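You operate a simulated robot arm through the tools that you are given. There is no shell and no other tool. Be economical: measure what you need, move in short steps, check, and stop when the job is done.

Carry out the task below with a simulated robot arm. There is one attempt and no reset: what you move stays moved.

Task
Open the sink drawer, take the door wedge on the dryer top and put it away in the drawer tray, then shut the drawer. Then put the rice carton on the dryer top away on the bottom shelf front. Do these in the order given. Set down upright: door wedge, rice carton.

Only the result counts: the job must be done as asked and must still hold three seconds after the hand-in. Knocking over, shifting, dropping, spilling or breaking anything else fails it.

Robot
A 7-joint arm with a fingered hand on a trunk, on a base that drives. Base frame: it is fixed to the floor where the robot stands at the start and does not move with it; the origin is under the middle of the robot, x ahead of it, y to its left, z up. Lengths are in cm, angles in degrees, forces in N, time in s.
Its first joint turns from -166.0 to 166.0 degrees. Places, roughly: bottom shelf front (60x15 cm) [-86, -138, 12]; door wedge [-175, -175, 75]; drawer tray [90, -20, 70]; rice carton [-150, -175, 100]; sink drawer [90, -10, 70]. Payload 4.7 kg.
Tool frame: the origin (TCP) lies between the finger pads and is the grasp point; the fingertips stand 3.6 cm ahead of it; z points along the fingers, y is the line along which they close. The gripper opens to 12 cm. The gripper's body begins 4.2 cm behind the TCP. The gripper is a hand of 5 fingers: y runs from the thumb to the fingers, the wrist lies at [-1.8, -12.2, -21] in the tool frame, and closing takes about 1.5 s.
Orientation is that of the tool frame in the base frame, as [roll, pitch, yaw] about the fixed x, y, z axes, in that order (R = Rz(yaw) Ry(pitch) Rx(roll)). With the fingers straight down and the wrist toward the robot, the tool's x, y and z point along [0, 1, 0], [1, 0, 0] and [0, 0, -1] of the base frame.

Tools
- The arm moves only by the tool step_arm. Its argument "motion" is one flat list of numbers, 7 for each row, row after row: the shift along the tool's x, y, z in cm, then the turn, a rotation vector about the tool's x, y, z in degrees, then the finger opening in cm, from 0 to 12. In form: [x, y, z, rx, ry, rz, gripper, x, y, z, rx, ry, rz, gripper, ...]. A call has 1 to 8 rows; each row is the pose to reach, as a shift and turn from the pose commanded when the call began, along the tool's axes at that moment. Each row takes 0.2 s and may step no farther than 5 cm and 8.6 degrees from the row before; otherwise, or with a gripper value out of range, the whole call is refused. A pose out of reach is approached as far as the arm can. The call stops where the force on the tool passes 40 N (or 10 N more than at its start, if that is more) or the arm is blocked; 0.2 s more then pass. Each finger travels about 4.5 cm/s and halts on what it meets, pressing with about 34 N; the grip force reading is that of the motor and also rises with nothing between the fingers. The clock runs only during rows and for 0.2 s after the last one: add rows that repeat a pose to give the fingers time. It gives the time, the measured TCP pose, the force on the tool (base axes), the opening and the grip force at its end, in the units of the frame above (readings bear some noise), with the torque about the TCP (base axes, N m) and any sound that the robot's microphone picked up.
- Cameras (640 x 400 px; columns grow to the right, rows downward): "scene" is now at [-24.3, 7.17, 122.99]; the picture's right is [-0.14, -0.99, 0.00], its down [-0.38, 0.05, -0.92] and it looks along [0.91, -0.13, -0.39] (base axes); focal length 261 px, centre (320, 200). "wrist" rides on the gripper at [7.3, -9.1, -14.3] in the tool frame; the picture's right is [-0.80, 0.28, -0.53], its down [-0.53, -0.73, 0.42] and it looks along [-0.27, 0.62, 0.74] (tool axes); focal length 234 px, centre (320, 200). There is no depth. A picture from a camera that has moved, and an enlarged one, comes with that camera's place and axes in the base frame and with its lens. The place of the scene camera against the robot may be out by one fixed shift of up to 1.2 cm in any direction.
- grab_frame(camera): a new picture of that camera. It takes no simulated time.
- drive_base(legs): drives the robot by 1 to 6 legs, each [ahead, turn to the left] in cm and degrees, along the robot's own axes; the way and the turn of a leg run together, so that a leg with both is an arc; at most 150 cm and 180 degrees a leg. The arm and the cameras ride along, it lands a little off, and it stops where it bumps. It gives what a move gives.
- set_grasp(shape): the hand has 5 fingers and takes this shape, open, in about a second: jaw (thumb against the fingers, like two jaws); tri (thumb and two fingers); tip (a fingertip pinch); poke (one finger out to press); point (the index stretched); flat (the hand flat); cup (the hand cupped); fist (a fist). The gripper value then closes the fingers along that shape, each until it touches; the sizes above hold for jaw. It gives what a move gives, with no picture.
- pan_tilt(pan, tilt): turns the head with the scene camera to pan (to the left, within 143 degrees either way) and tilt (down, from -29 to 69), counted from straight ahead of the robot. It gives what a move gives.
- zoom(camera, box): a new picture of the part [left, top, right, bottom] of that camera's present view, enlarged. It takes no simulated time.
- hand_in(): hands the job in; it is judged then, once.

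Work in short steps. Places have to be worked out from the pictures, the camera data and where the tool is seen: move nearer, look again, correct. Check each grasp and each placing, and mend what went wrong. You have 165 turns and 120 pictures in all, those below and enlarged ones among them. Open the gripper and draw the arm clear of the work before you hand the job in, unless the task says otherwise; then end with one line.

The tools are called as name(argument=value, ...) on one line, values as JSON. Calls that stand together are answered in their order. step_arm: Moves the arm, as the interface text tells. Its arguments: {"type":"object","properties":{"motion":{"type":"array","items":{"type":"number"}}},"required":["motion"]} The other tools are called the same way: set_grasp (shape) gives the hand a shape; drive_base (legs) drives the base; pan_tilt (pan, tilt) turns the head that bears the scene camera; grab_frame (camera) takes a picture; zoom (camera, box) takes an enlarged picture of a part of a camera's view; hand_in () hands the job in.

At the start:

```text
t: 0.0
position: [59.82, -9.14, 99.14]
ee_rot: [179.9, 0.0, 90.0]
ft_force: [0.3, -0.2, 0.1]
ft_torque: [-0.01, 0.03, -0.02]
grip_width: 11.93
finger_force: 0.0
shape: jaw
robot x, y, heading: [-0.04, 0.35, 0.0]
head pan, tilt: [-8.0, 22.8]
```

scene: 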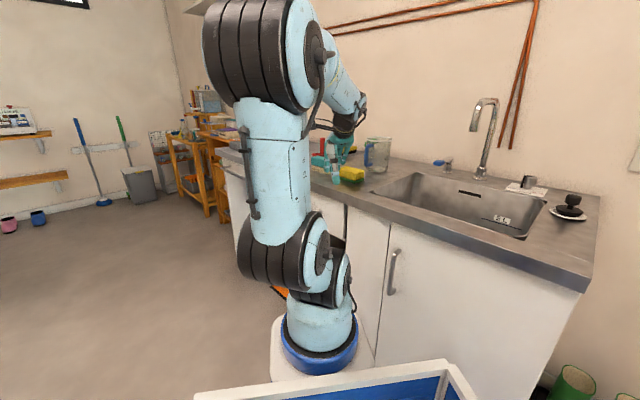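
wrist: 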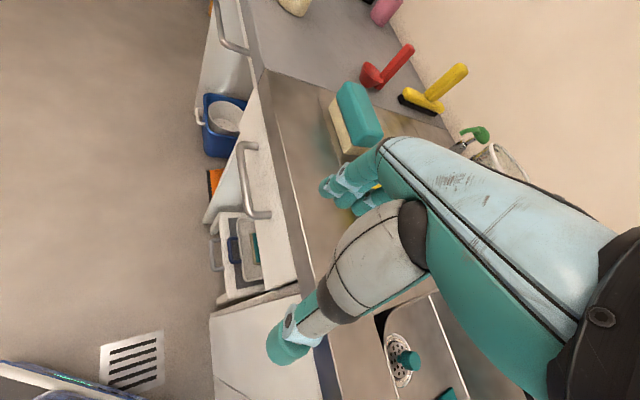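

The wrist view seems to show the counter front with handles and a drawer-like opening. I'll enlarge both views to find the drawer.

zoom(camera="wrist", box=[180, 80, 340, 320])

zoom(camera="scene", box=[240, 100, 480, 400])

```text
1.67 times, centred on (260, 200) of wrist
camera zoom: at [50.71, -1.85, 113.43], right [0.28, -0.8, 0.53], down [-0.73, -0.53, -0.42], along [0.62, -0.27, -0.74], focal length 390 px, centre (420, 200)
```

zoom: 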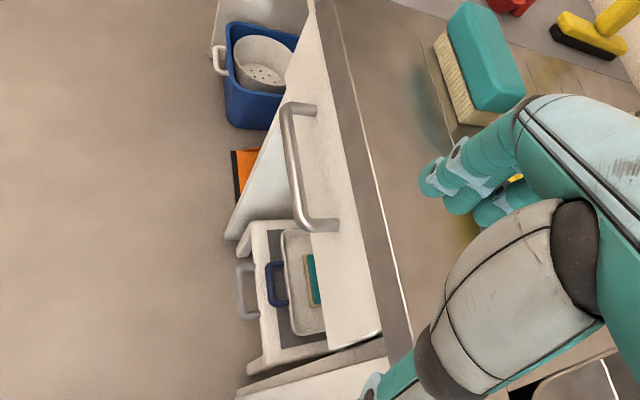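

```text
1.33 times, centred on (360, 250) of scene
camera zoom: at [-24.3, 7.17, 122.99], right [-0.14, -0.99, 0.0], down [-0.38, 0.05, -0.92], along [0.91, -0.13, -0.39], focal length 348 px, centre (267, 133)
```

zoom: 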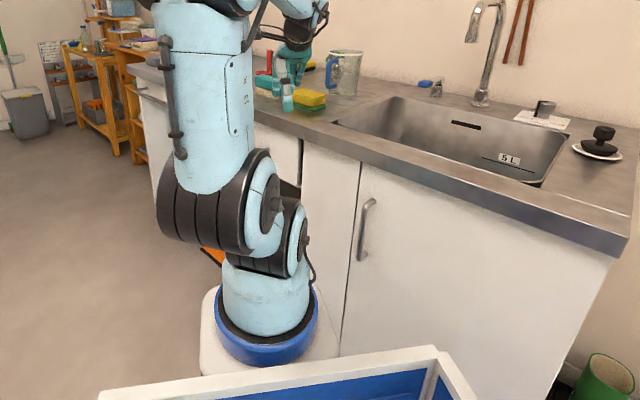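

From the pictures, the counter front runs diagonally at about 34° and the drawer handle is near [82,-2.5,70.5]. Next I'll turn the head towards the dryer and shelf before planning.

pan_tilt(pan=-130, tilt=20)

grab_frame(camera="scene")

```text
t: 2.0
position: [59.74, -9.18, 99.04]
ee_rot: [180.0, 0.1, 90.1]
ft_force: [-0.1, 0.4, 1.0]
ft_torque: [-0.02, 0.0, 0.0]
grip_width: 11.97
finger_force: 0.1
shape: jaw
robot x, y, heading: [-0.05, -0.08, -0.0]
head pan, tilt: [-130.0, 20.0]
```

```text
115 pictures are left
camera scene: at [-39.46, 1.32, 123.44], right [-0.77, 0.64, 0.0], down [0.22, 0.26, -0.94], along [-0.6, -0.72, -0.34], focal length 261 px, centre (320, 200)
```

scene: 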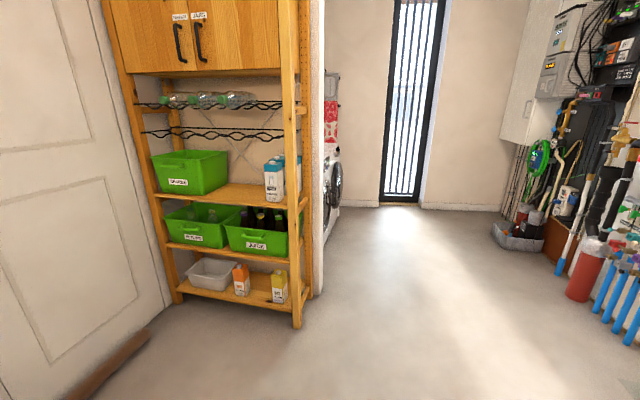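

The shelf unit is visible with its bottom shelf low, and the dryer stands behind the partition. I start swinging the hand to a horizontal, handle-facing orientation, pulling back from the counter as I go.

step_arm(motion=[2.7, 0.3, 0.5, -6.3, -3.37, 3.37, 12, 5.4, 0.6, 1, -12.6, -6.74, 6.74, 12, 8.1, 0.9, 1.5, -18.9, -10.1, 10.1, 12, 10.8, 1.2, 2, -25.2, -13.5, 13.5, 12, 13.5, 1.5, 2.5, -31.6, -16.9, 16.9, 12, 16.2, 1.8, 3, -37.9, -20.3, 20.3, 12, 19, 2, 4, -44.2, -23.6, 23.6, 12])

pan_tilt(pan=-5, tilt=30)

```text
t: 3.6
position: [61.89, 9.86, 95.04]
ee_rot: [131.1, 11.6, 59.4]
ft_force: [0.4, 0.0, -0.7]
ft_torque: [0.04, 0.01, -0.03]
grip_width: 12.0
finger_force: 0.1
shape: jaw
robot x, y, heading: [-0.0, 0.16, -0.2]
head pan, tilt: [-130.0, 20.0]
```

```text
t: 5.7
position: [61.83, 9.92, 95.13]
ee_rot: [131.3, 11.8, 59.5]
ft_force: [-0.2, 0.0, 0.0]
ft_torque: [0.0, 0.03, 0.01]
grip_width: 11.96
finger_force: 0.0
shape: jaw
robot x, y, heading: [0.22, -0.12, 0.0]
head pan, tilt: [-5.0, 30.0]
```

Orientation is going as planned; I finish the turn while lowering in front of the counter, then look.

step_arm(motion=[1.8, -1.9, 1.15, -6.3, -3.38, 3.38, 12, 3.6, -3.8, 2.3, -12.6, -6.76, 6.76, 12, 5.4, -5.7, 3.45, -18.9, -10.15, 10.15, 12, 7.2, -7.6, 4.6, -25.2, -13.5, 13.5, 12, 9, -9.5, 5.75, -31.5, -16.9, 16.9, 12, 10.8, -11.4, 6.9, -37.9, -20.3, 20.3, 12])

grab_frame(camera="scene")

grab_frame(camera="wrist")

```text
t: 7.1
position: [65.83, 13.68, 84.01]
ee_rot: [101.9, 5.4, 40.8]
ft_force: [-0.5, -0.1, 0.5]
ft_torque: [0.01, 0.0, -0.02]
grip_width: 12.02
finger_force: 0.0
shape: jaw
out of reach, approached as far as the arm can: row 4, 5, 6
robot x, y, heading: [-0.32, 0.41, -0.2]
head pan, tilt: [-5.0, 30.0]
```

```text
114 pictures are left
camera scene: at [-24.48, 7.67, 121.83], right [-0.09, -1.0, 0.0], down [-0.5, 0.04, -0.87], along [0.86, -0.08, -0.5], focal length 261 px, centre (320, 200)
```

scene: 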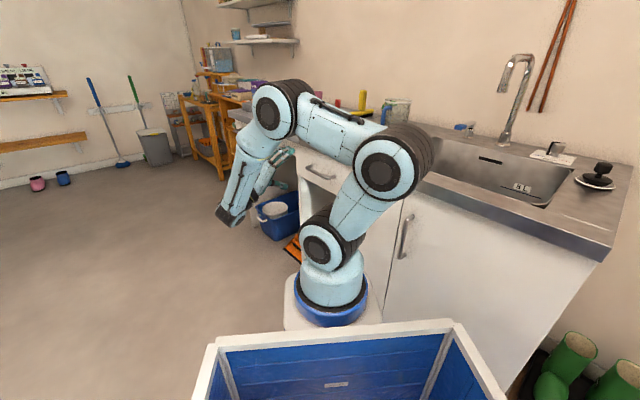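

```text
113 pictures are left
camera wrist: at [60.52, 30.23, 77.32], right [-0.88, -0.15, 0.46], down [-0.29, -0.59, -0.75], along [0.39, -0.79, 0.48], focal length 234 px, centre (320, 200)
```

wrist: 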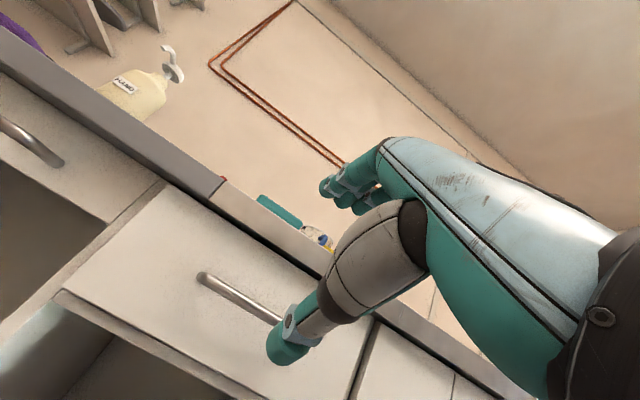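

The arm fell slightly short, but this orientation (12° below horizontal) suits a grip. Two wrist views and the scene view agree on the handle centre, about [77,-2.5,77.3]. I step part of the way towards it and see how the commanded pose responds.

step_arm(motion=[-0.5, -1, 3, 0, 0, 0, 9, -1, -2, 6, 0, 0, 0, 9])

```text
t: 7.7
position: [68.38, 8.69, 80.95]
ee_rot: [101.9, 5.4, 40.7]
ft_force: [-0.8, 0.6, 0.0]
ft_torque: [-0.01, 0.01, -0.03]
grip_width: 9.03
finger_force: 0.1
shape: jaw
robot x, y, heading: [0.17, -0.15, -0.2]
head pan, tilt: [-5.0, 30.0]
```

That moved from the reached pose as expected. I advance 9 cm more towards the handle and look.

step_arm(motion=[-0.2, -0.2, 3, 0, 0, 0, 9, -0.3, -0.4, 6, 0, 0, 0, 9, -0.4, -0.6, 9, 0, 0, 0, 9])

grab_frame(camera="scene")

grab_frame(camera="wrist")

```text
t: 8.5
position: [73.51, 1.91, 78.41]
ee_rot: [101.9, 5.4, 40.7]
ft_force: [-0.3, 0.3, 0.2]
ft_torque: [0.03, -0.01, 0.01]
grip_width: 9.02
finger_force: 0.1
shape: jaw
robot x, y, heading: [0.22, -0.44, -0.1]
head pan, tilt: [-5.0, 30.0]
```

```text
112 pictures are left
camera scene: at [-24.48, 7.66, 121.83], right [-0.09, -1.0, 0.0], down [-0.5, 0.04, -0.87], along [0.86, -0.08, -0.5], focal length 261 px, centre (320, 200)
```

scene: 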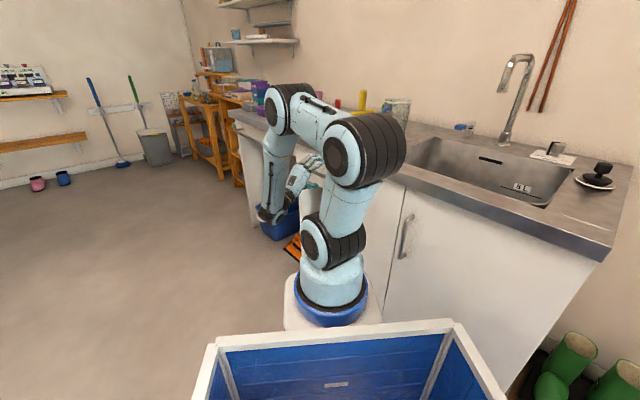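

```text
111 pictures are left
camera wrist: at [68.24, 18.35, 71.83], right [-0.88, -0.15, 0.46], down [-0.29, -0.59, -0.75], along [0.39, -0.79, 0.48], focal length 234 px, centre (320, 200)
```

wrist: 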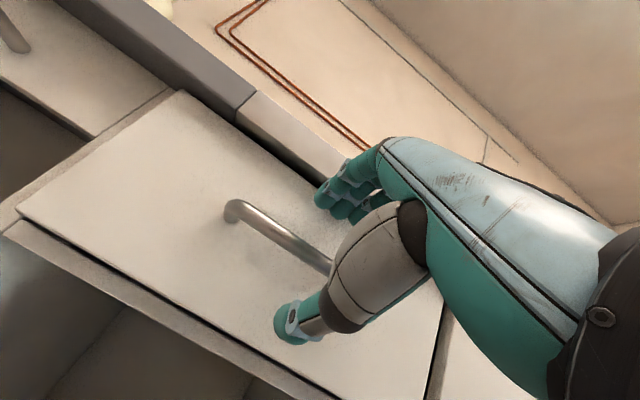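

The handle end triangulates consistently and lies between the fingers and thumb. I advance 4.8 cm and close on the bar.

step_arm(motion=[0, 0.1, 2.4, 0, 0, 0, 9, 0, 0.2, 4.8, 0, 0, 0, 9, 0, 0.2, 4.8, 0, 0, 0, 4, 0, 0.2, 4.8, 0, 0, 0, 0, 0, 0.2, 4.8, 0, 0, 0, 0, 0, 0.2, 4.8, 0, 0, 0, 0, 0, 0.2, 4.8, 0, 0, 0, 0, 0, 0.2, 4.8, 0, 0, 0, 0])

grab_frame(camera="wrist")

```text
t: 8.9
position: [74.79, 0.59, 78.39]
ee_rot: [101.5, 5.3, 41.2]
ft_force: [-12.2, 11.3, 2.9]
ft_torque: [-0.62, -0.61, -0.31]
grip_width: 8.86
finger_force: 0.0
shape: jaw
robot x, y, heading: [-0.32, 0.04, 0.2]
head pan, tilt: [-5.0, 30.0]
stopped in row 2: the force on the tool passed its limit at 61 N (the readings are from after the stop); the commanded pose is now the measured one
```

```text
110 pictures are left
camera wrist: at [69.43, 17.05, 71.55], right [-0.88, -0.16, 0.45], down [-0.28, -0.6, -0.75], along [0.39, -0.78, 0.48], focal length 234 px, centre (320, 200)
```

wrist: 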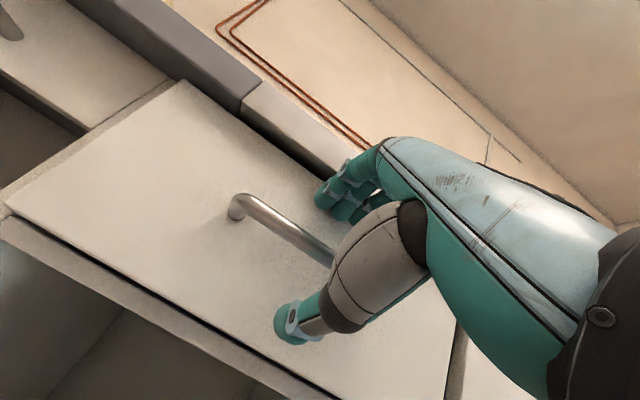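

The reaction torque points to the fingers touching the countertop lip. I back off 1.5 cm, narrow the hand to 5 cm and drop slightly before going in again.

step_arm(motion=[0, 0, -1.5, 0, 0, 0, 9, 0, -0.4, -1.5, 0, 0, 0, 5, 0, -0.7, -1.5, 0, 0, 0, 5, 0, -0.7, -1.5, 0, 0, 0, 5, 0, -0.7, -1.5, 0, 0, 0, 5])

grab_frame(camera="wrist")

```text
t: 10.1
position: [73.77, 1.69, 77.84]
ee_rot: [101.6, 5.3, 40.9]
ft_force: [0.0, 0.4, -0.2]
ft_torque: [-0.01, 0.02, 0.02]
grip_width: 5.07
finger_force: 0.1
shape: jaw
robot x, y, heading: [-0.02, 0.21, 0.2]
head pan, tilt: [-5.0, 30.0]
```

```text
109 pictures are left
camera wrist: at [68.43, 18.12, 71.15], right [-0.88, -0.16, 0.45], down [-0.28, -0.6, -0.75], along [0.39, -0.79, 0.48], focal length 234 px, centre (320, 200)
```

wrist: 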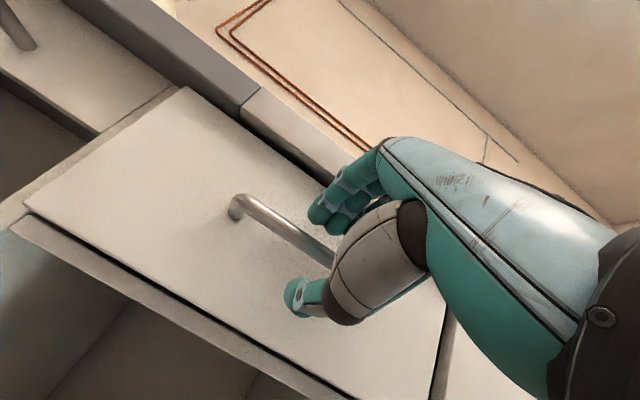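

The fingers now clear the lip and straddle the bar. I advance 4.6 cm and close.

step_arm(motion=[0, 0.3, 2.3, 0, 0, 0, 5, 0, 0.5, 4.6, 0, 0, 0, 5, 0, 0.5, 4.6, 0, 0, 0, 2, 0, 0.5, 4.6, 0, 0, 0, 0, 0, 0.5, 4.6, 0, 0, 0, 0, 0, 0.5, 4.6, 0, 0, 0, 0, 0, 0.5, 4.6, 0, 0, 0, 0])

grab_frame(camera="wrist")

```text
t: 10.6
position: [75.22, 0.33, 78.02]
ee_rot: [101.1, 5.2, 41.3]
ft_force: [-19.2, 20.3, 2.7]
ft_torque: [-0.56, -0.49, -0.23]
grip_width: 4.94
finger_force: 0.0
shape: jaw
robot x, y, heading: [-0.25, -0.15, 0.3]
head pan, tilt: [-5.0, 30.0]
stopped in row 2: the force on the tool passed its limit at 64 N (the readings are from after the stop); the commanded pose is now the measured one
```

```text
108 pictures are left
camera wrist: at [69.89, 16.68, 71.17], right [-0.88, -0.16, 0.44], down [-0.27, -0.61, -0.75], along [0.39, -0.78, 0.49], focal length 234 px, centre (320, 200)
```

wrist: 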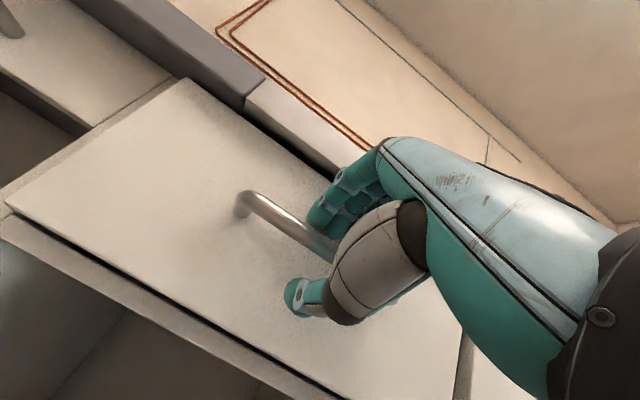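

Contact again, at finger height rather than lip height. I zoom in to see what the fingertips are touching.

zoom(camera="wrist", box=[220, 130, 420, 340])

zoom(camera="scene", box=[220, 80, 420, 240])

```text
1.90 times, centred on (320, 235) of wrist
camera zoom: at [69.89, 16.68, 71.17], right [-0.88, -0.16, 0.44], down [-0.27, -0.61, -0.75], along [0.39, -0.78, 0.49], focal length 446 px, centre (320, 133)
```

zoom: 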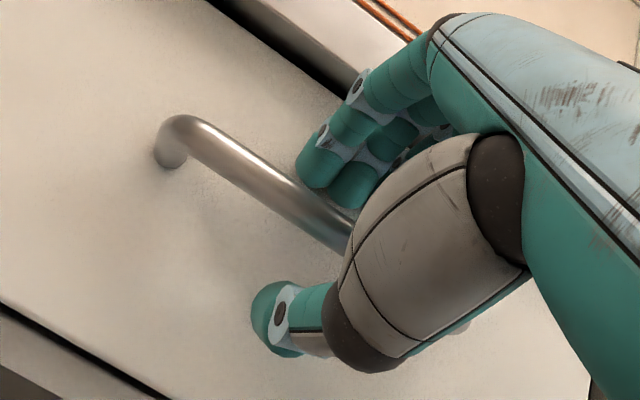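

```text
2.50 times, centred on (320, 160) of scene
camera zoom: at [-24.59, 7.63, 121.81], right [-0.08, -1.0, 0.0], down [-0.5, 0.04, -0.87], along [0.86, -0.07, -0.5], focal length 652 px, centre (320, 300)
```

zoom: 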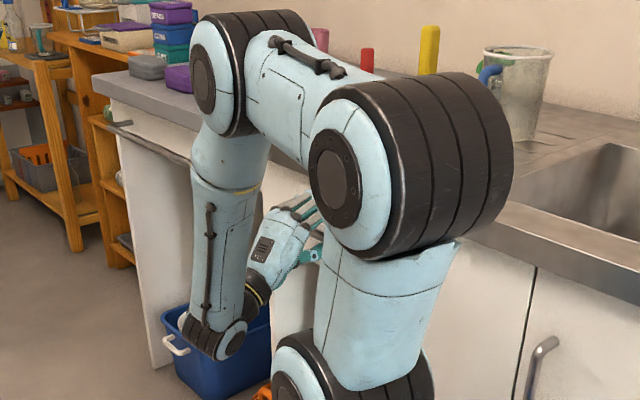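

The bar appears to be within the fingers' span, so I try closing here and judge from the width.

step_arm(motion=[0, 0, 0, 0, 0, 0, 3, 0, 0, 0, 0, 0, 0, 1, 0, 0, 0, 0, 0, 0, 0, 0, 0, 0, 0, 0, 0, 0, 0, 0, 0, 0, 0, 0, 0, 0, 0, 0, 0, 0, 0, 0])

zoom(camera="wrist", box=[220, 130, 420, 340])

```text
t: 12.0
position: [75.4, 0.16, 77.74]
ee_rot: [101.3, 5.3, 41.2]
ft_force: [-3.1, -2.7, -31.9]
ft_torque: [0.07, 0.08, -0.08]
grip_width: 1.01
finger_force: 33.7
shape: jaw
robot x, y, heading: [-0.13, 0.34, -0.2]
head pan, tilt: [-5.0, 30.0]
```

```text
1.90 times, centred on (320, 235) of wrist
camera zoom: at [69.95, 16.47, 70.92], right [-0.88, -0.16, 0.45], down [-0.28, -0.6, -0.75], along [0.39, -0.78, 0.49], focal length 446 px, centre (320, 133)
```

zoom: 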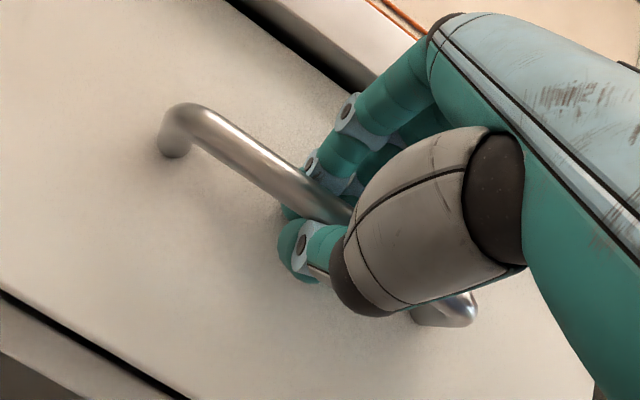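

The fingers hold the bar (width 1.0 cm, grip 34 N). I pull 6 cm outward along the drawer's direction as a test.

step_arm(motion=[0.1, -0.19, -1, 0, 0, 0, 0, 0.2, -0.37, -1.95, 0, 0, 0, 0, 0.4, -0.75, -3.9, 0, 0, 0, 0, 0.6, -1.1, -5.9, 0, 0, 0, 0])

grab_frame(camera="wrist")

```text
t: 13.0
position: [71.83, 5.14, 77.96]
ee_rot: [101.3, 5.2, 41.3]
ft_force: [-3.5, -4.9, -35.8]
ft_torque: [0.03, 0.06, -0.02]
grip_width: 1.04
finger_force: 34.2
shape: jaw
robot x, y, heading: [-0.11, 0.06, 0.2]
head pan, tilt: [-5.0, 30.0]
```

```text
104 pictures are left
camera wrist: at [66.5, 21.4, 71.05], right [-0.88, -0.16, 0.45], down [-0.27, -0.6, -0.75], along [0.39, -0.78, 0.49], focal length 234 px, centre (320, 200)
```

wrist: 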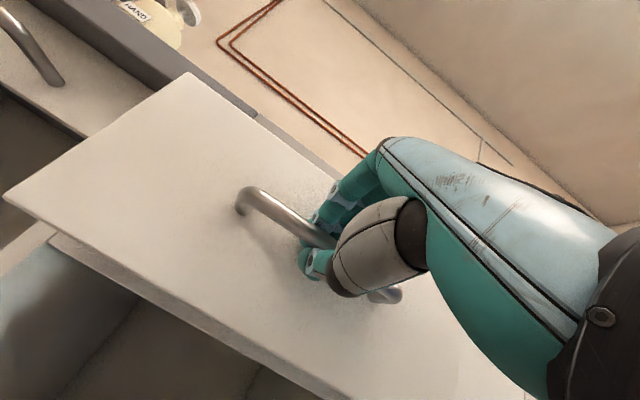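

The drawer is sliding out. I continue the pull by about 21 cm, easing slightly downward.

step_arm(motion=[0.3, -0.7, -2.9, 0, 0, 0, 0, 0.6, -1.3, -5.8, 0, 0, 0, 0, 0.9, -1.85, -8.8, 0, 0, 0, 0, 1.2, -2.4, -11.7, 0, 0, 0, 0, 1.5, -3, -14.6, 0, 0, 0, 0, 1.8, -3.55, -17.6, 0, 0, 0, 0, 2.1, -4.1, -20.5, 0, 0, 0, 0])

grab_frame(camera="wrist")

grab_frame(camera="scene")

```text
t: 14.6
position: [64.06, 19.65, 77.18]
ee_rot: [104.8, 5.9, 43.6]
ft_force: [-8.8, -5.7, -4.8]
ft_torque: [-0.04, -0.13, -0.11]
grip_width: 1.01
finger_force: 33.4
shape: jaw
out of reach, approached as far as the arm can: row 4, 5, 6, 7
robot x, y, heading: [0.08, -0.03, -0.0]
head pan, tilt: [-5.0, 30.0]
```

```text
103 pictures are left
camera wrist: at [57.87, 36.0, 71.28], right [-0.85, -0.21, 0.48], down [-0.29, -0.58, -0.76], along [0.44, -0.79, 0.44], focal length 234 px, centre (320, 200)
```

wrist: 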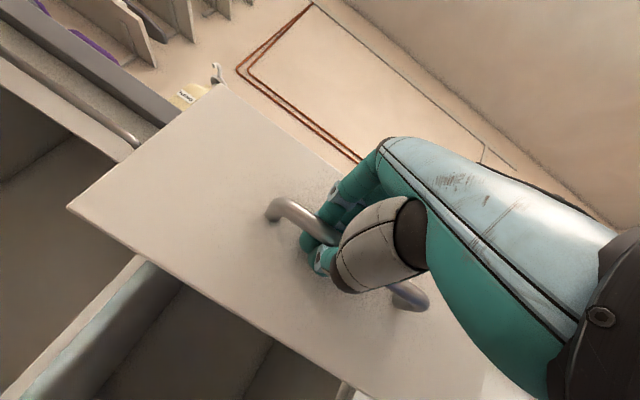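

```text
102 pictures are left
camera scene: at [-24.51, 7.59, 121.83], right [-0.08, -1.0, 0.0], down [-0.5, 0.04, -0.87], along [0.86, -0.07, -0.5], focal length 261 px, centre (320, 200)
```

scene: 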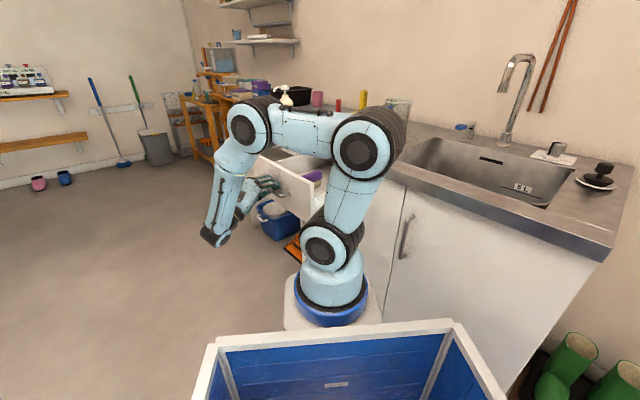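

The drawer is open about 22 cm. I release the bar and back straight off.

step_arm(motion=[0, 0, 0, 0, 0, 0, 3, 0, 0, 0, 0, 0, 0, 5, 0, 0, 0, 0, 0, 0, 6, 0, 0, -1.5, 0, 0, 0, 6, 0, 0, -3, 0, 0, 0, 6, 0, 0, -4.5, 0, 0, 0, 6])

grab_frame(camera="wrist")

```text
t: 16.0
position: [61.17, 22.54, 78.24]
ee_rot: [104.7, 6.2, 43.3]
ft_force: [0.4, 0.7, -0.3]
ft_torque: [0.01, 0.01, 0.02]
grip_width: 5.97
finger_force: 0.1
shape: jaw
robot x, y, heading: [0.01, 0.22, 0.4]
head pan, tilt: [-5.0, 30.0]
```

```text
101 pictures are left
camera wrist: at [54.87, 39.0, 72.25], right [-0.85, -0.2, 0.49], down [-0.29, -0.59, -0.75], along [0.44, -0.78, 0.44], focal length 234 px, centre (320, 200)
```

wrist: 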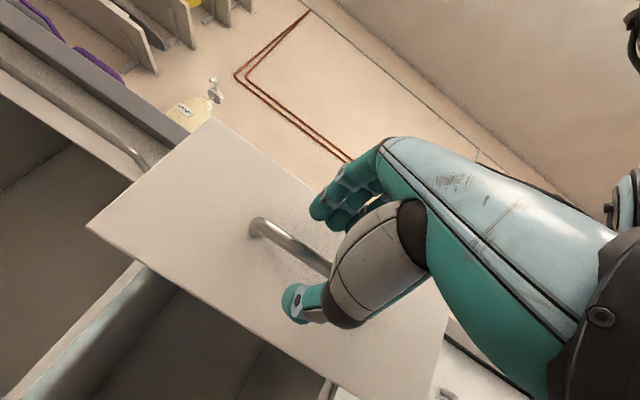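

Clear of the bar. I back off 4 cm more and rise, while pitching the hand back downward.

step_arm(motion=[0, 0, -2, 0, 0, 0, 6, 0, 0.5, -4, 0, 0, 0, 6, 0, 4, -5, 0, 0, 0, 6, 0, 8, -5, 6, 0, 0, 8, 0, 12, -5, 12, 0, 0, 8, 0, 16, -5, 20, 0, 0, 8, 0, 20, -5, 28, 0, 0, 8, 0, 23, -5, 36, 0, 0, 8])

grab_frame(camera="scene")

grab_frame(camera="wrist")

```text
t: 17.8
position: [63.66, 23.56, 101.73]
ee_rot: [141.0, 6.3, 43.6]
ft_force: [0.0, 0.2, -0.6]
ft_torque: [-0.08, -0.01, 0.0]
grip_width: 7.97
finger_force: 0.1
shape: jaw
robot x, y, heading: [-0.24, -0.15, 0.2]
head pan, tilt: [-5.0, 30.0]
```

```text
100 pictures are left
camera scene: at [-24.49, 7.63, 121.83], right [-0.08, -1.0, 0.0], down [-0.5, 0.04, -0.87], along [0.86, -0.07, -0.5], focal length 261 px, centre (320, 200)
```

scene: 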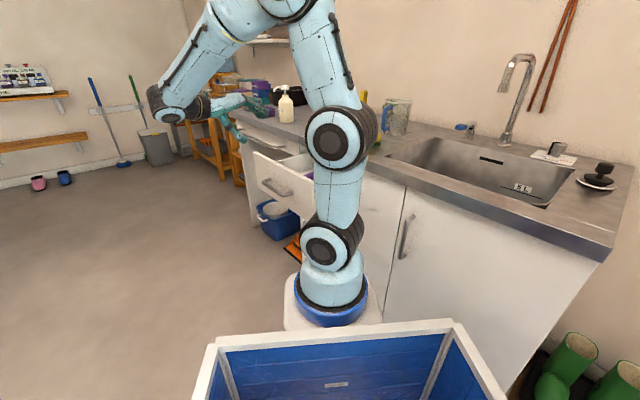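

```text
99 pictures are left
camera wrist: at [58.22, 40.73, 106.15], right [-0.61, -0.42, 0.67], down [-0.65, -0.21, -0.73], along [0.45, -0.88, -0.15], focal length 234 px, centre (320, 200)
```

wrist: 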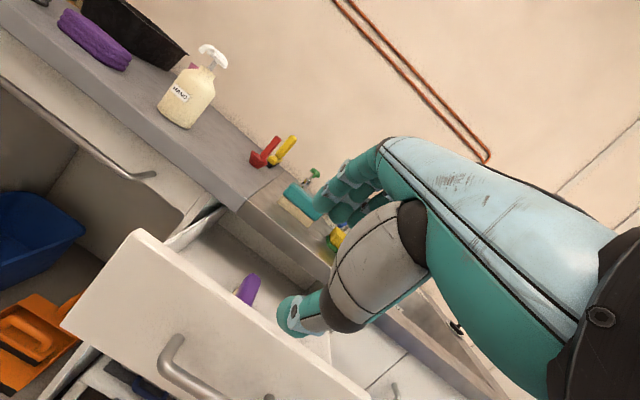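

The drawer is open with something purple inside. I finish pitching the hand down and rise to see into the drawer.

step_arm(motion=[0, 1.5, -2, 8, 0, 0, 8, 0, 3, -4, 16, 0, 0, 8, 0, 4.5, -6, 24, 0, 0, 8, 0, 6, -8, 32, 0, 0, 8, 0, 7, -10, 39, 0, 0, 8])

grab_frame(camera="wrist")

```text
t: 19.0
position: [63.99, 25.09, 113.92]
ee_rot: [-180.0, 6.2, 43.5]
ft_force: [-0.6, 0.8, 0.2]
ft_torque: [0.01, -0.01, 0.04]
grip_width: 7.98
finger_force: 0.0
shape: jaw
robot x, y, heading: [-0.25, 0.15, 0.1]
head pan, tilt: [-5.0, 30.0]
```

```text
98 pictures are left
camera wrist: at [64.06, 37.81, 127.26], right [-0.35, -0.71, 0.61], down [-0.92, 0.14, -0.37], along [0.18, -0.69, -0.7], focal length 234 px, centre (320, 200)
```

wrist: 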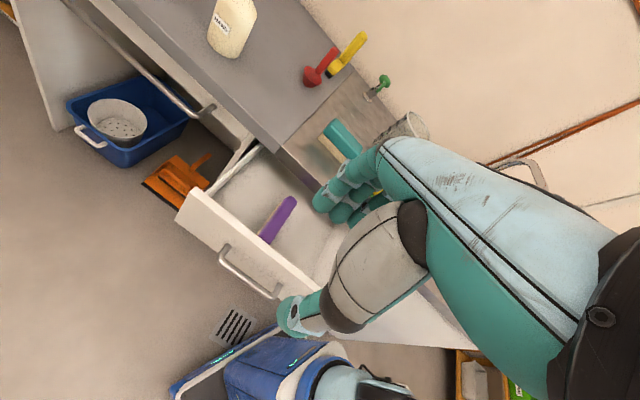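

The hand hides part of the drawer. I slide it back toward the robot along the drawer to uncover the rest.

step_arm(motion=[-4, 1.5, 0, 0, 0, 0, 8, -8, 3, 0, 0, 0, 0, 8, -12, 4.5, 0, 0, 0, 0, 8, -15, 5.5, -1, 0, 0, 0, 8])

grab_frame(camera="wrist")

```text
t: 20.0
position: [57.14, 10.97, 116.31]
ee_rot: [179.8, 6.2, 43.4]
ft_force: [0.7, -0.2, -0.2]
ft_torque: [-0.07, 0.05, -0.01]
grip_width: 7.99
finger_force: 0.1
shape: jaw
robot x, y, heading: [0.09, 0.06, -0.0]
head pan, tilt: [-5.0, 30.0]
```

```text
97 pictures are left
camera wrist: at [57.19, 23.68, 129.76], right [-0.35, -0.71, 0.61], down [-0.92, 0.14, -0.37], along [0.18, -0.69, -0.7], focal length 234 px, centre (320, 200)
```

wrist: 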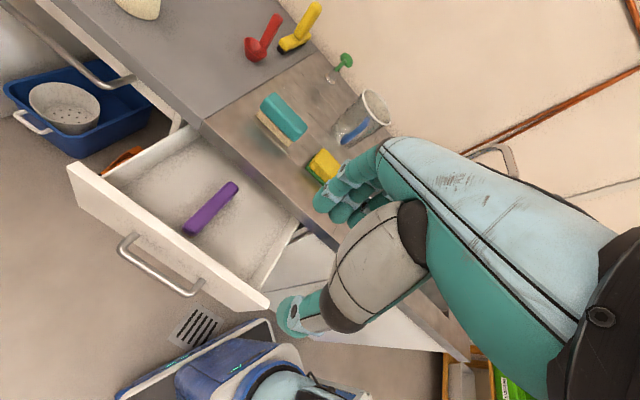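

The drawer interior is now visible: only a purple stick inside, with free floor on the near-right side around [64,2]. I zoom to record the free area.

zoom(camera="wrist", box=[60, 100, 340, 320])

```text
1.82 times, centred on (200, 210) of wrist
camera zoom: at [57.19, 23.68, 129.76], right [-0.35, -0.71, 0.61], down [-0.92, 0.14, -0.37], along [0.18, -0.69, -0.7], focal length 426 px, centre (538, 182)
```

zoom: 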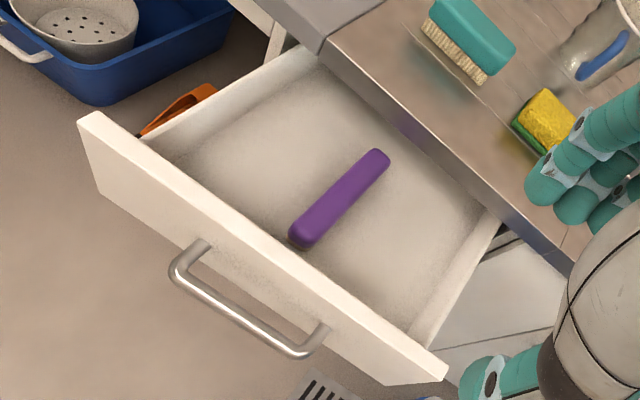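

Drawer layout is clear. Before driving to the dryer I check the floor around and behind the robot.

pan_tilt(pan=140, tilt=40)

grab_frame(camera="scene")

pan_tilt(pan=-142, tilt=45)

grab_frame(camera="scene")

```text
t: 22.3
position: [57.24, 10.88, 116.39]
ee_rot: [179.8, 6.1, 43.5]
ft_force: [0.5, -0.8, 0.1]
ft_torque: [0.0, -0.05, 0.0]
grip_width: 7.99
finger_force: 0.0
shape: jaw
robot x, y, heading: [-0.39, 0.14, 0.1]
head pan, tilt: [140.0, 40.0]
```

```text
95 pictures are left
camera scene: at [-40.04, 13.81, 120.3], right [0.64, 0.77, 0.0], down [0.49, -0.41, -0.77], along [-0.59, 0.49, -0.64], focal length 261 px, centre (320, 200)
```

scene: 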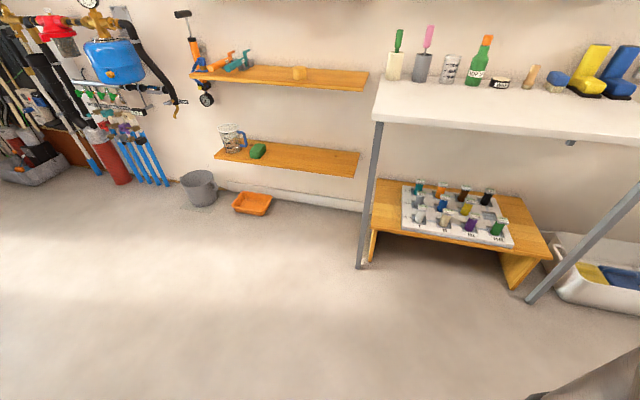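

```text
t: 26.1
position: [57.27, 10.95, 116.38]
ee_rot: [179.7, 6.1, 43.5]
ft_force: [-0.1, 0.2, -0.8]
ft_torque: [-0.04, 0.0, -0.04]
grip_width: 7.95
finger_force: 0.1
shape: jaw
robot x, y, heading: [0.14, -0.02, 0.3]
head pan, tilt: [-142.0, 45.0]
```

```text
94 pictures are left
camera scene: at [-39.91, 3.34, 119.57], right [-0.62, 0.79, 0.0], down [0.56, 0.44, -0.71], along [-0.56, -0.44, -0.71], focal length 261 px, centre (320, 200)
```

scene: 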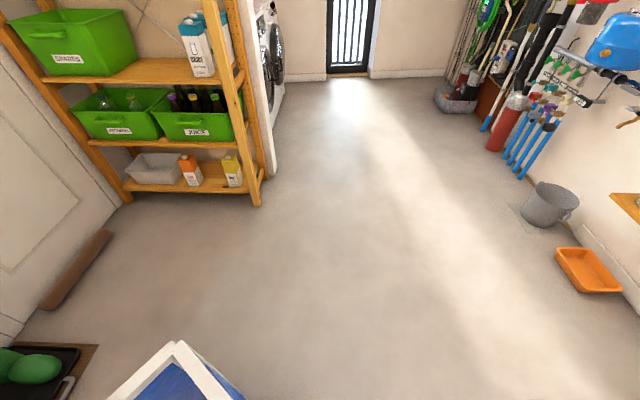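

The floor is clear behind and toward the dryer. I back away from the counter, turn right and drive part of the way.

drive_base(legs=[[-80, 0], [0, -139], [100, 0]])

pan_tilt(pan=60, tilt=20)

grab_frame(camera="scene")

```text
t: 41.0
position: [-194.1, -107.47, 116.41]
ee_rot: [179.7, 6.1, -97.6]
ft_force: [-0.5, -1.1, -0.1]
ft_torque: [-0.04, 0.04, 0.01]
grip_width: 7.99
finger_force: 0.1
shape: jaw
robot x, y, heading: [-156.1, -63.12, -141.0]
head pan, tilt: [-142.0, 45.0]
```

```text
t: 43.9
position: [-194.24, -107.42, 116.44]
ee_rot: [179.9, 6.1, -97.6]
ft_force: [-0.2, -0.3, 0.1]
ft_torque: [0.02, -0.03, 0.02]
grip_width: 8.03
finger_force: 0.0
shape: jaw
robot x, y, heading: [-156.74, -63.33, -141.1]
head pan, tilt: [60.0, 20.0]
```

```text
93 pictures are left
camera scene: at [-124.95, -57.25, 123.44], right [-0.99, -0.16, 0.0], down [-0.05, 0.34, -0.94], along [0.15, -0.93, -0.34], focal length 261 px, centre (320, 200)
```

scene: 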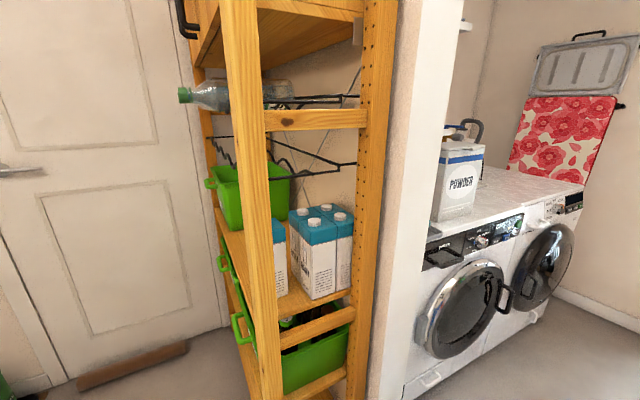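

The washer and dryer are visible beyond the partition. I drive ahead 55 cm, turn to face them, and look.

drive_base(legs=[[58, 0], [0, 86]])

pan_tilt(pan=0, tilt=30)

grab_frame(camera="scene")

grab_frame(camera="wrist")

```text
t: 50.9
position: [-159.61, -139.75, 116.46]
ee_rot: [179.8, 6.1, -11.6]
ft_force: [-0.6, -0.3, -0.1]
ft_torque: [-0.03, 0.01, 0.01]
grip_width: 7.96
finger_force: 0.1
shape: jaw
robot x, y, heading: [-201.19, -99.36, -55.0]
head pan, tilt: [60.0, 20.0]
```

```text
t: 52.2
position: [-159.43, -139.78, 116.39]
ee_rot: [179.9, 6.0, -11.6]
ft_force: [0.2, 0.0, 0.4]
ft_torque: [0.01, -0.03, 0.0]
grip_width: 8.0
finger_force: 0.1
shape: jaw
robot x, y, heading: [-201.13, -99.27, -54.8]
head pan, tilt: [0.0, 30.0]
```

```text
92 pictures are left
camera scene: at [-209.04, -74.64, 121.83], right [-0.82, -0.58, 0.0], down [-0.29, 0.41, -0.87], along [0.5, -0.71, -0.5], focal length 261 px, centre (320, 200)
```

scene: 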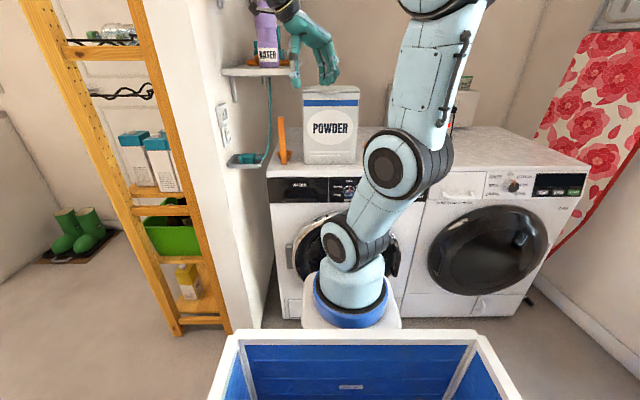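

```text
91 pictures are left
camera wrist: at [-149.16, -132.5, 129.82], right [-0.78, -0.12, 0.61], down [-0.42, 0.83, -0.37], along [-0.46, -0.54, -0.7], focal length 234 px, centre (320, 200)
```

wrist: 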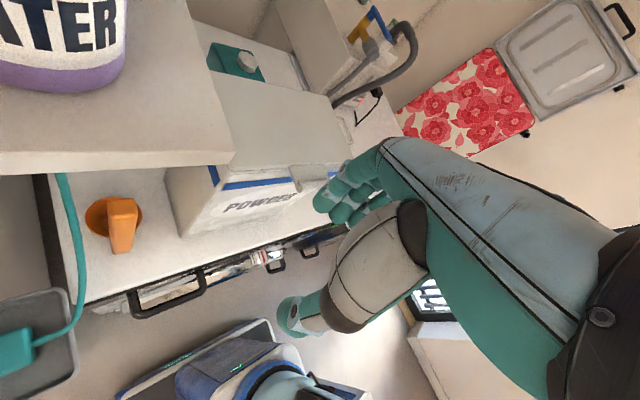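

An orange object stands left of the powder box. I zoom in to identify the wedge, the carton and the machine labels.

zoom(camera="scene", box=[220, 60, 600, 220])

zoom(camera="wrist", box=[60, 20, 400, 260])

```text
1.68 times, centred on (410, 140) of scene
camera zoom: at [-209.04, -74.64, 121.83], right [-0.82, -0.58, 0.0], down [-0.29, 0.41, -0.87], along [0.5, -0.71, -0.5], focal length 439 px, centre (168, 301)
```

zoom: 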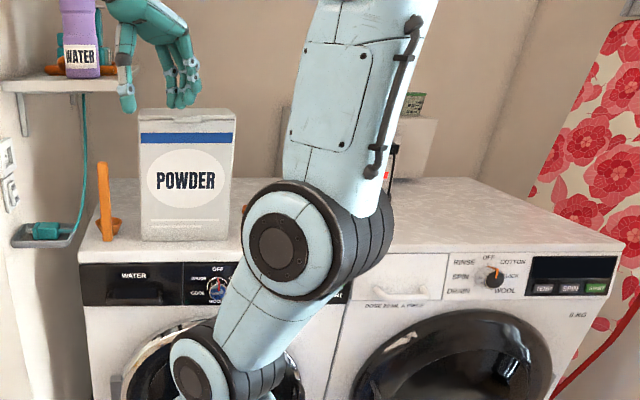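

```text
1.67 times, centred on (230, 140) of wrist
camera zoom: at [-149.16, -132.5, 129.82], right [-0.78, -0.12, 0.61], down [-0.42, 0.83, -0.37], along [-0.46, -0.54, -0.7], focal length 390 px, centre (470, 300)
```

zoom: 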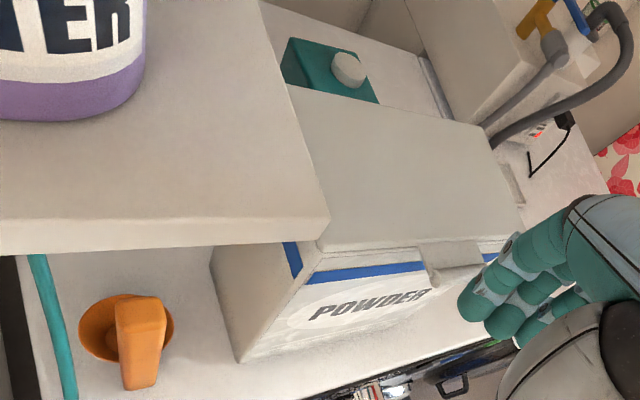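

The teal-topped carton behind the powder box matches the rice carton's listed place. The orange item does not match the wedge's, which should be near [-175,-175], hidden by the arm. I shift the hand to bring that spot into the wrist view.

step_arm(motion=[-4, 0, -1, 0, 0, 0, 8, -8, 0, -2, 0, 0, 0, 8, -12, 0, -3, 0, 0, 0, 8, -16, 0, -4, 0, 0, 0, 8])

grab_frame(camera="wrist")

grab_frame(camera="scene")

```text
t: 53.2
position: [-174.63, -136.65, 122.03]
ee_rot: [179.8, 6.2, -11.6]
ft_force: [1.6, -0.8, -0.5]
ft_torque: [0.01, 0.08, 0.0]
grip_width: 7.98
finger_force: 0.0
shape: jaw
robot x, y, heading: [-201.23, -99.28, -54.7]
head pan, tilt: [0.0, 30.0]
```

```text
88 pictures are left
camera wrist: at [-164.37, -129.34, 135.36], right [-0.78, -0.12, 0.61], down [-0.42, 0.83, -0.37], along [-0.46, -0.54, -0.7], focal length 234 px, centre (320, 200)
```

wrist: 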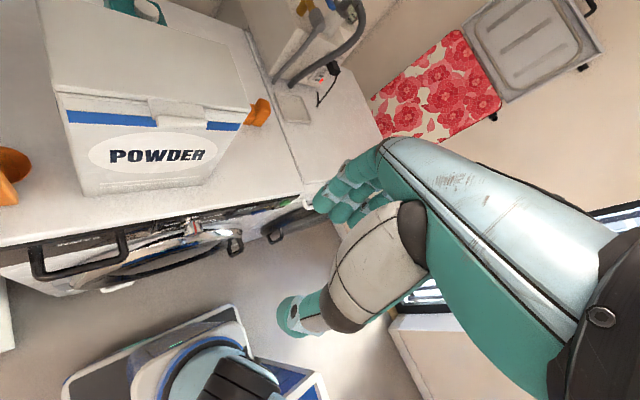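

```text
87 pictures are left
camera scene: at [-209.02, -74.66, 121.83], right [-0.82, -0.58, 0.0], down [-0.29, 0.41, -0.87], along [0.5, -0.71, -0.5], focal length 261 px, centre (320, 200)
```

scene: 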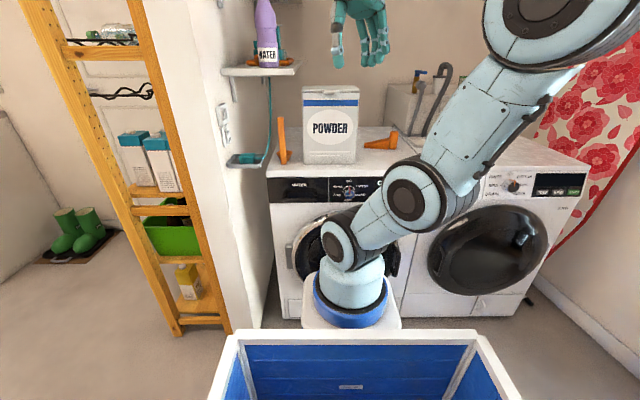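

A second orange object, ramp-like, appears right of the powder box. I zoom in on it from both cameras.

zoom(camera="scene", box=[270, 80, 430, 180])

zoom(camera="wrist", box=[160, 40, 360, 220])

```text
4.00 times, centred on (350, 130) of scene
camera zoom: at [-209.02, -74.66, 121.83], right [-0.82, -0.58, 0.0], down [-0.29, 0.41, -0.87], along [0.5, -0.71, -0.5], focal length 1043 px, centre (200, 480)
```

zoom: 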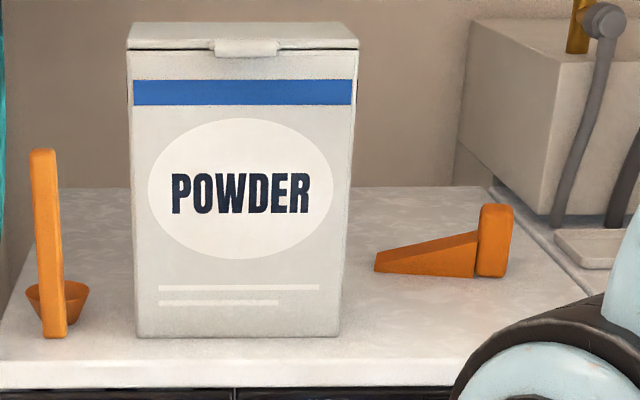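

```text
2.22 times, centred on (260, 130) of wrist
camera zoom: at [-164.37, -129.34, 135.36], right [-0.78, -0.12, 0.61], down [-0.42, 0.83, -0.37], along [-0.46, -0.54, -0.7], focal length 520 px, centre (453, 356)
```

zoom: 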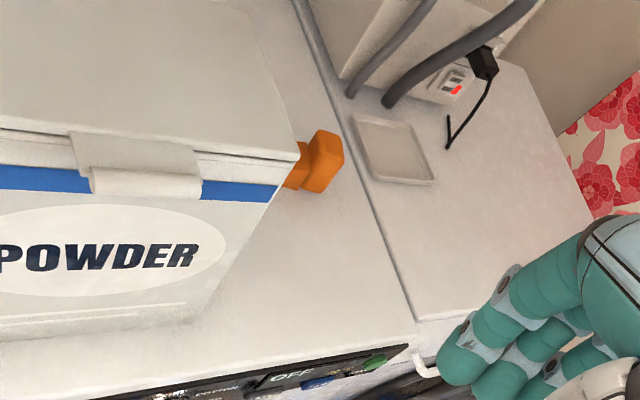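

The wedge is the ramp-shaped block: tip at [-161.5,-175] and block end at [-172.6,-181.6], on the surface at z=85, confirmed by both cameras. I swing the hand to a straight-down pose beside the powder box first.

step_arm(motion=[-2.45, 3.73, 0.27, -0.4, 0.97, -7.77, 8, -4.9, 7.47, 0.53, -0.83, 1.93, -15.5, 8, -7.35, 11.2, 0.8, -1.25, 2.9, -23.3, 8, -9.8, 14.9, 1.07, -1.67, 3.87, -31.1, 8, -12.25, 18.7, 1.33, -2.1, 4.83, -38.8, 8, -14.7, 22.4, 1.6, -2.5, 5.8, -46.6, 8])

grab_frame(camera="wrist")

```text
t: 54.8
position: [-188.4, -156.27, 122.23]
ee_rot: [179.7, 0.1, 43.7]
ft_force: [-0.1, 0.0, -1.2]
ft_torque: [-0.04, -0.01, -0.02]
grip_width: 7.98
finger_force: 0.2
shape: jaw
robot x, y, heading: [-201.27, -99.35, -54.8]
head pan, tilt: [0.0, 30.0]
stopped in row 6: the arm was blocked; the commanded pose is now the measured one
```

```text
84 pictures are left
camera wrist: at [-189.5, -144.61, 136.39], right [-0.39, -0.75, 0.53], down [-0.89, 0.16, -0.43], along [0.24, -0.64, -0.73], focal length 234 px, centre (320, 200)
```

wrist: 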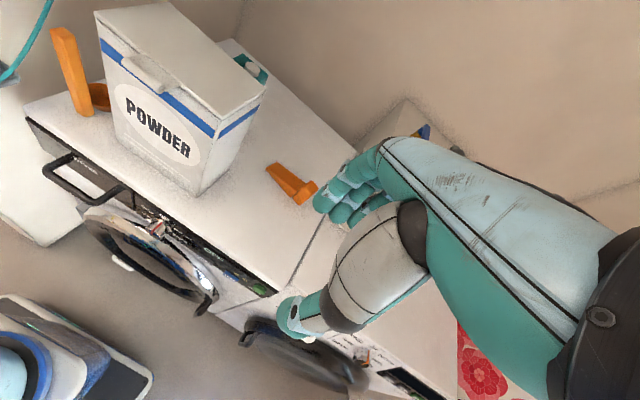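

The arm stopped as blocked though no force shows. I look at the scene to see why.

grab_frame(camera="scene")

```text
83 pictures are left
camera scene: at [-209.08, -74.62, 121.83], right [-0.82, -0.58, 0.0], down [-0.29, 0.41, -0.87], along [0.5, -0.71, -0.5], focal length 261 px, centre (320, 200)
```

scene: 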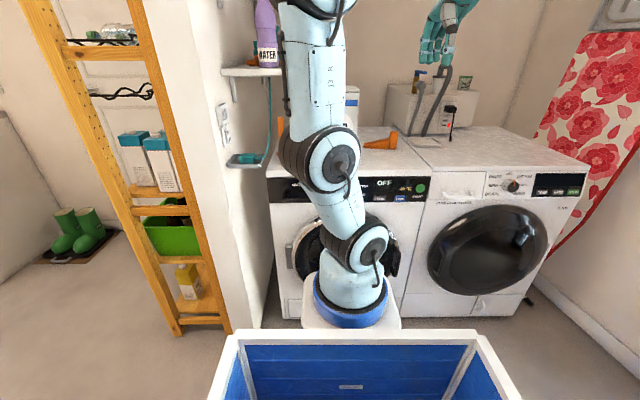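

The elbow has swung to the left side, near the small wall shelf. I zoom in to check for contact.

zoom(camera="scene", box=[200, 0, 420, 180])

zoom(camera="wrist", box=[0, 0, 340, 240])

```text
2.22 times, centred on (310, 90) of scene
camera zoom: at [-209.08, -74.62, 121.83], right [-0.82, -0.58, 0.0], down [-0.29, 0.41, -0.87], along [0.5, -0.71, -0.5], focal length 580 px, centre (342, 444)
```

zoom: 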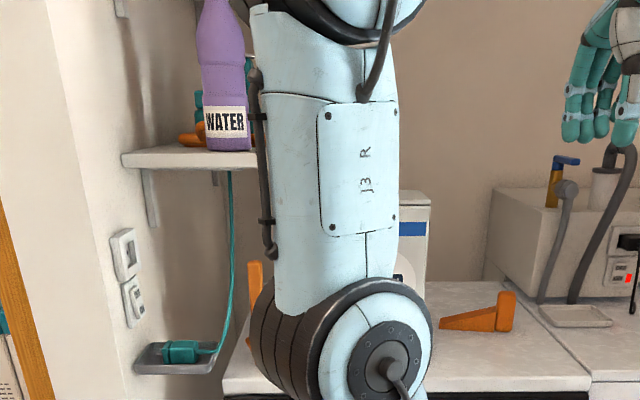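

```text
1.67 times, centred on (170, 120) of wrist
camera zoom: at [-189.5, -144.61, 136.39], right [-0.39, -0.75, 0.53], down [-0.89, 0.16, -0.43], along [0.24, -0.64, -0.73], focal length 390 px, centre (570, 333)
```

zoom: 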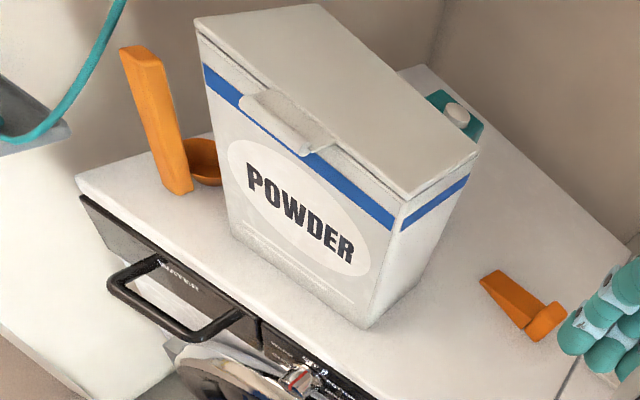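

Nothing looks disturbed, so it was probably a joint limit. I move forward in small steps toward a hover above the wedge, easing the yaw, and check the elbow.

step_arm(motion=[-0.8, 4, 0, 0, 0, 2, 8, -1.6, 8, 0, 0, 0, 4, 8, -2.4, 12, 0, 0, 0, 6, 8])

grab_frame(camera="scene")

```text
t: 55.6
position: [-181.75, -166.69, 122.51]
ee_rot: [179.7, 0.2, 37.7]
ft_force: [-0.2, 0.9, 0.6]
ft_torque: [-0.07, 0.02, -0.01]
grip_width: 8.0
finger_force: 0.1
shape: jaw
robot x, y, heading: [-201.36, -99.52, -54.5]
head pan, tilt: [0.0, 30.0]
```

```text
80 pictures are left
camera scene: at [-209.07, -74.6, 121.82], right [-0.82, -0.58, 0.0], down [-0.29, 0.41, -0.87], along [0.5, -0.71, -0.5], focal length 261 px, centre (320, 200)
```

scene: 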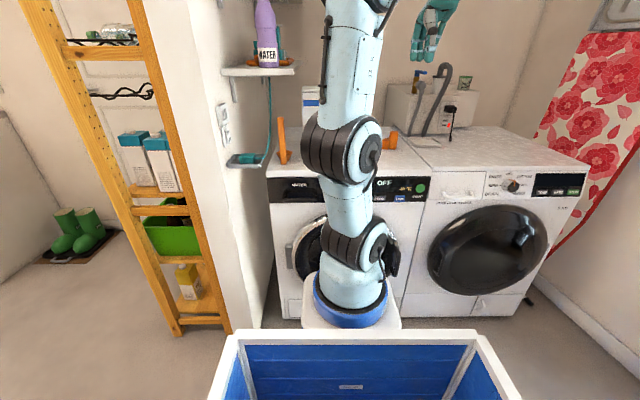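

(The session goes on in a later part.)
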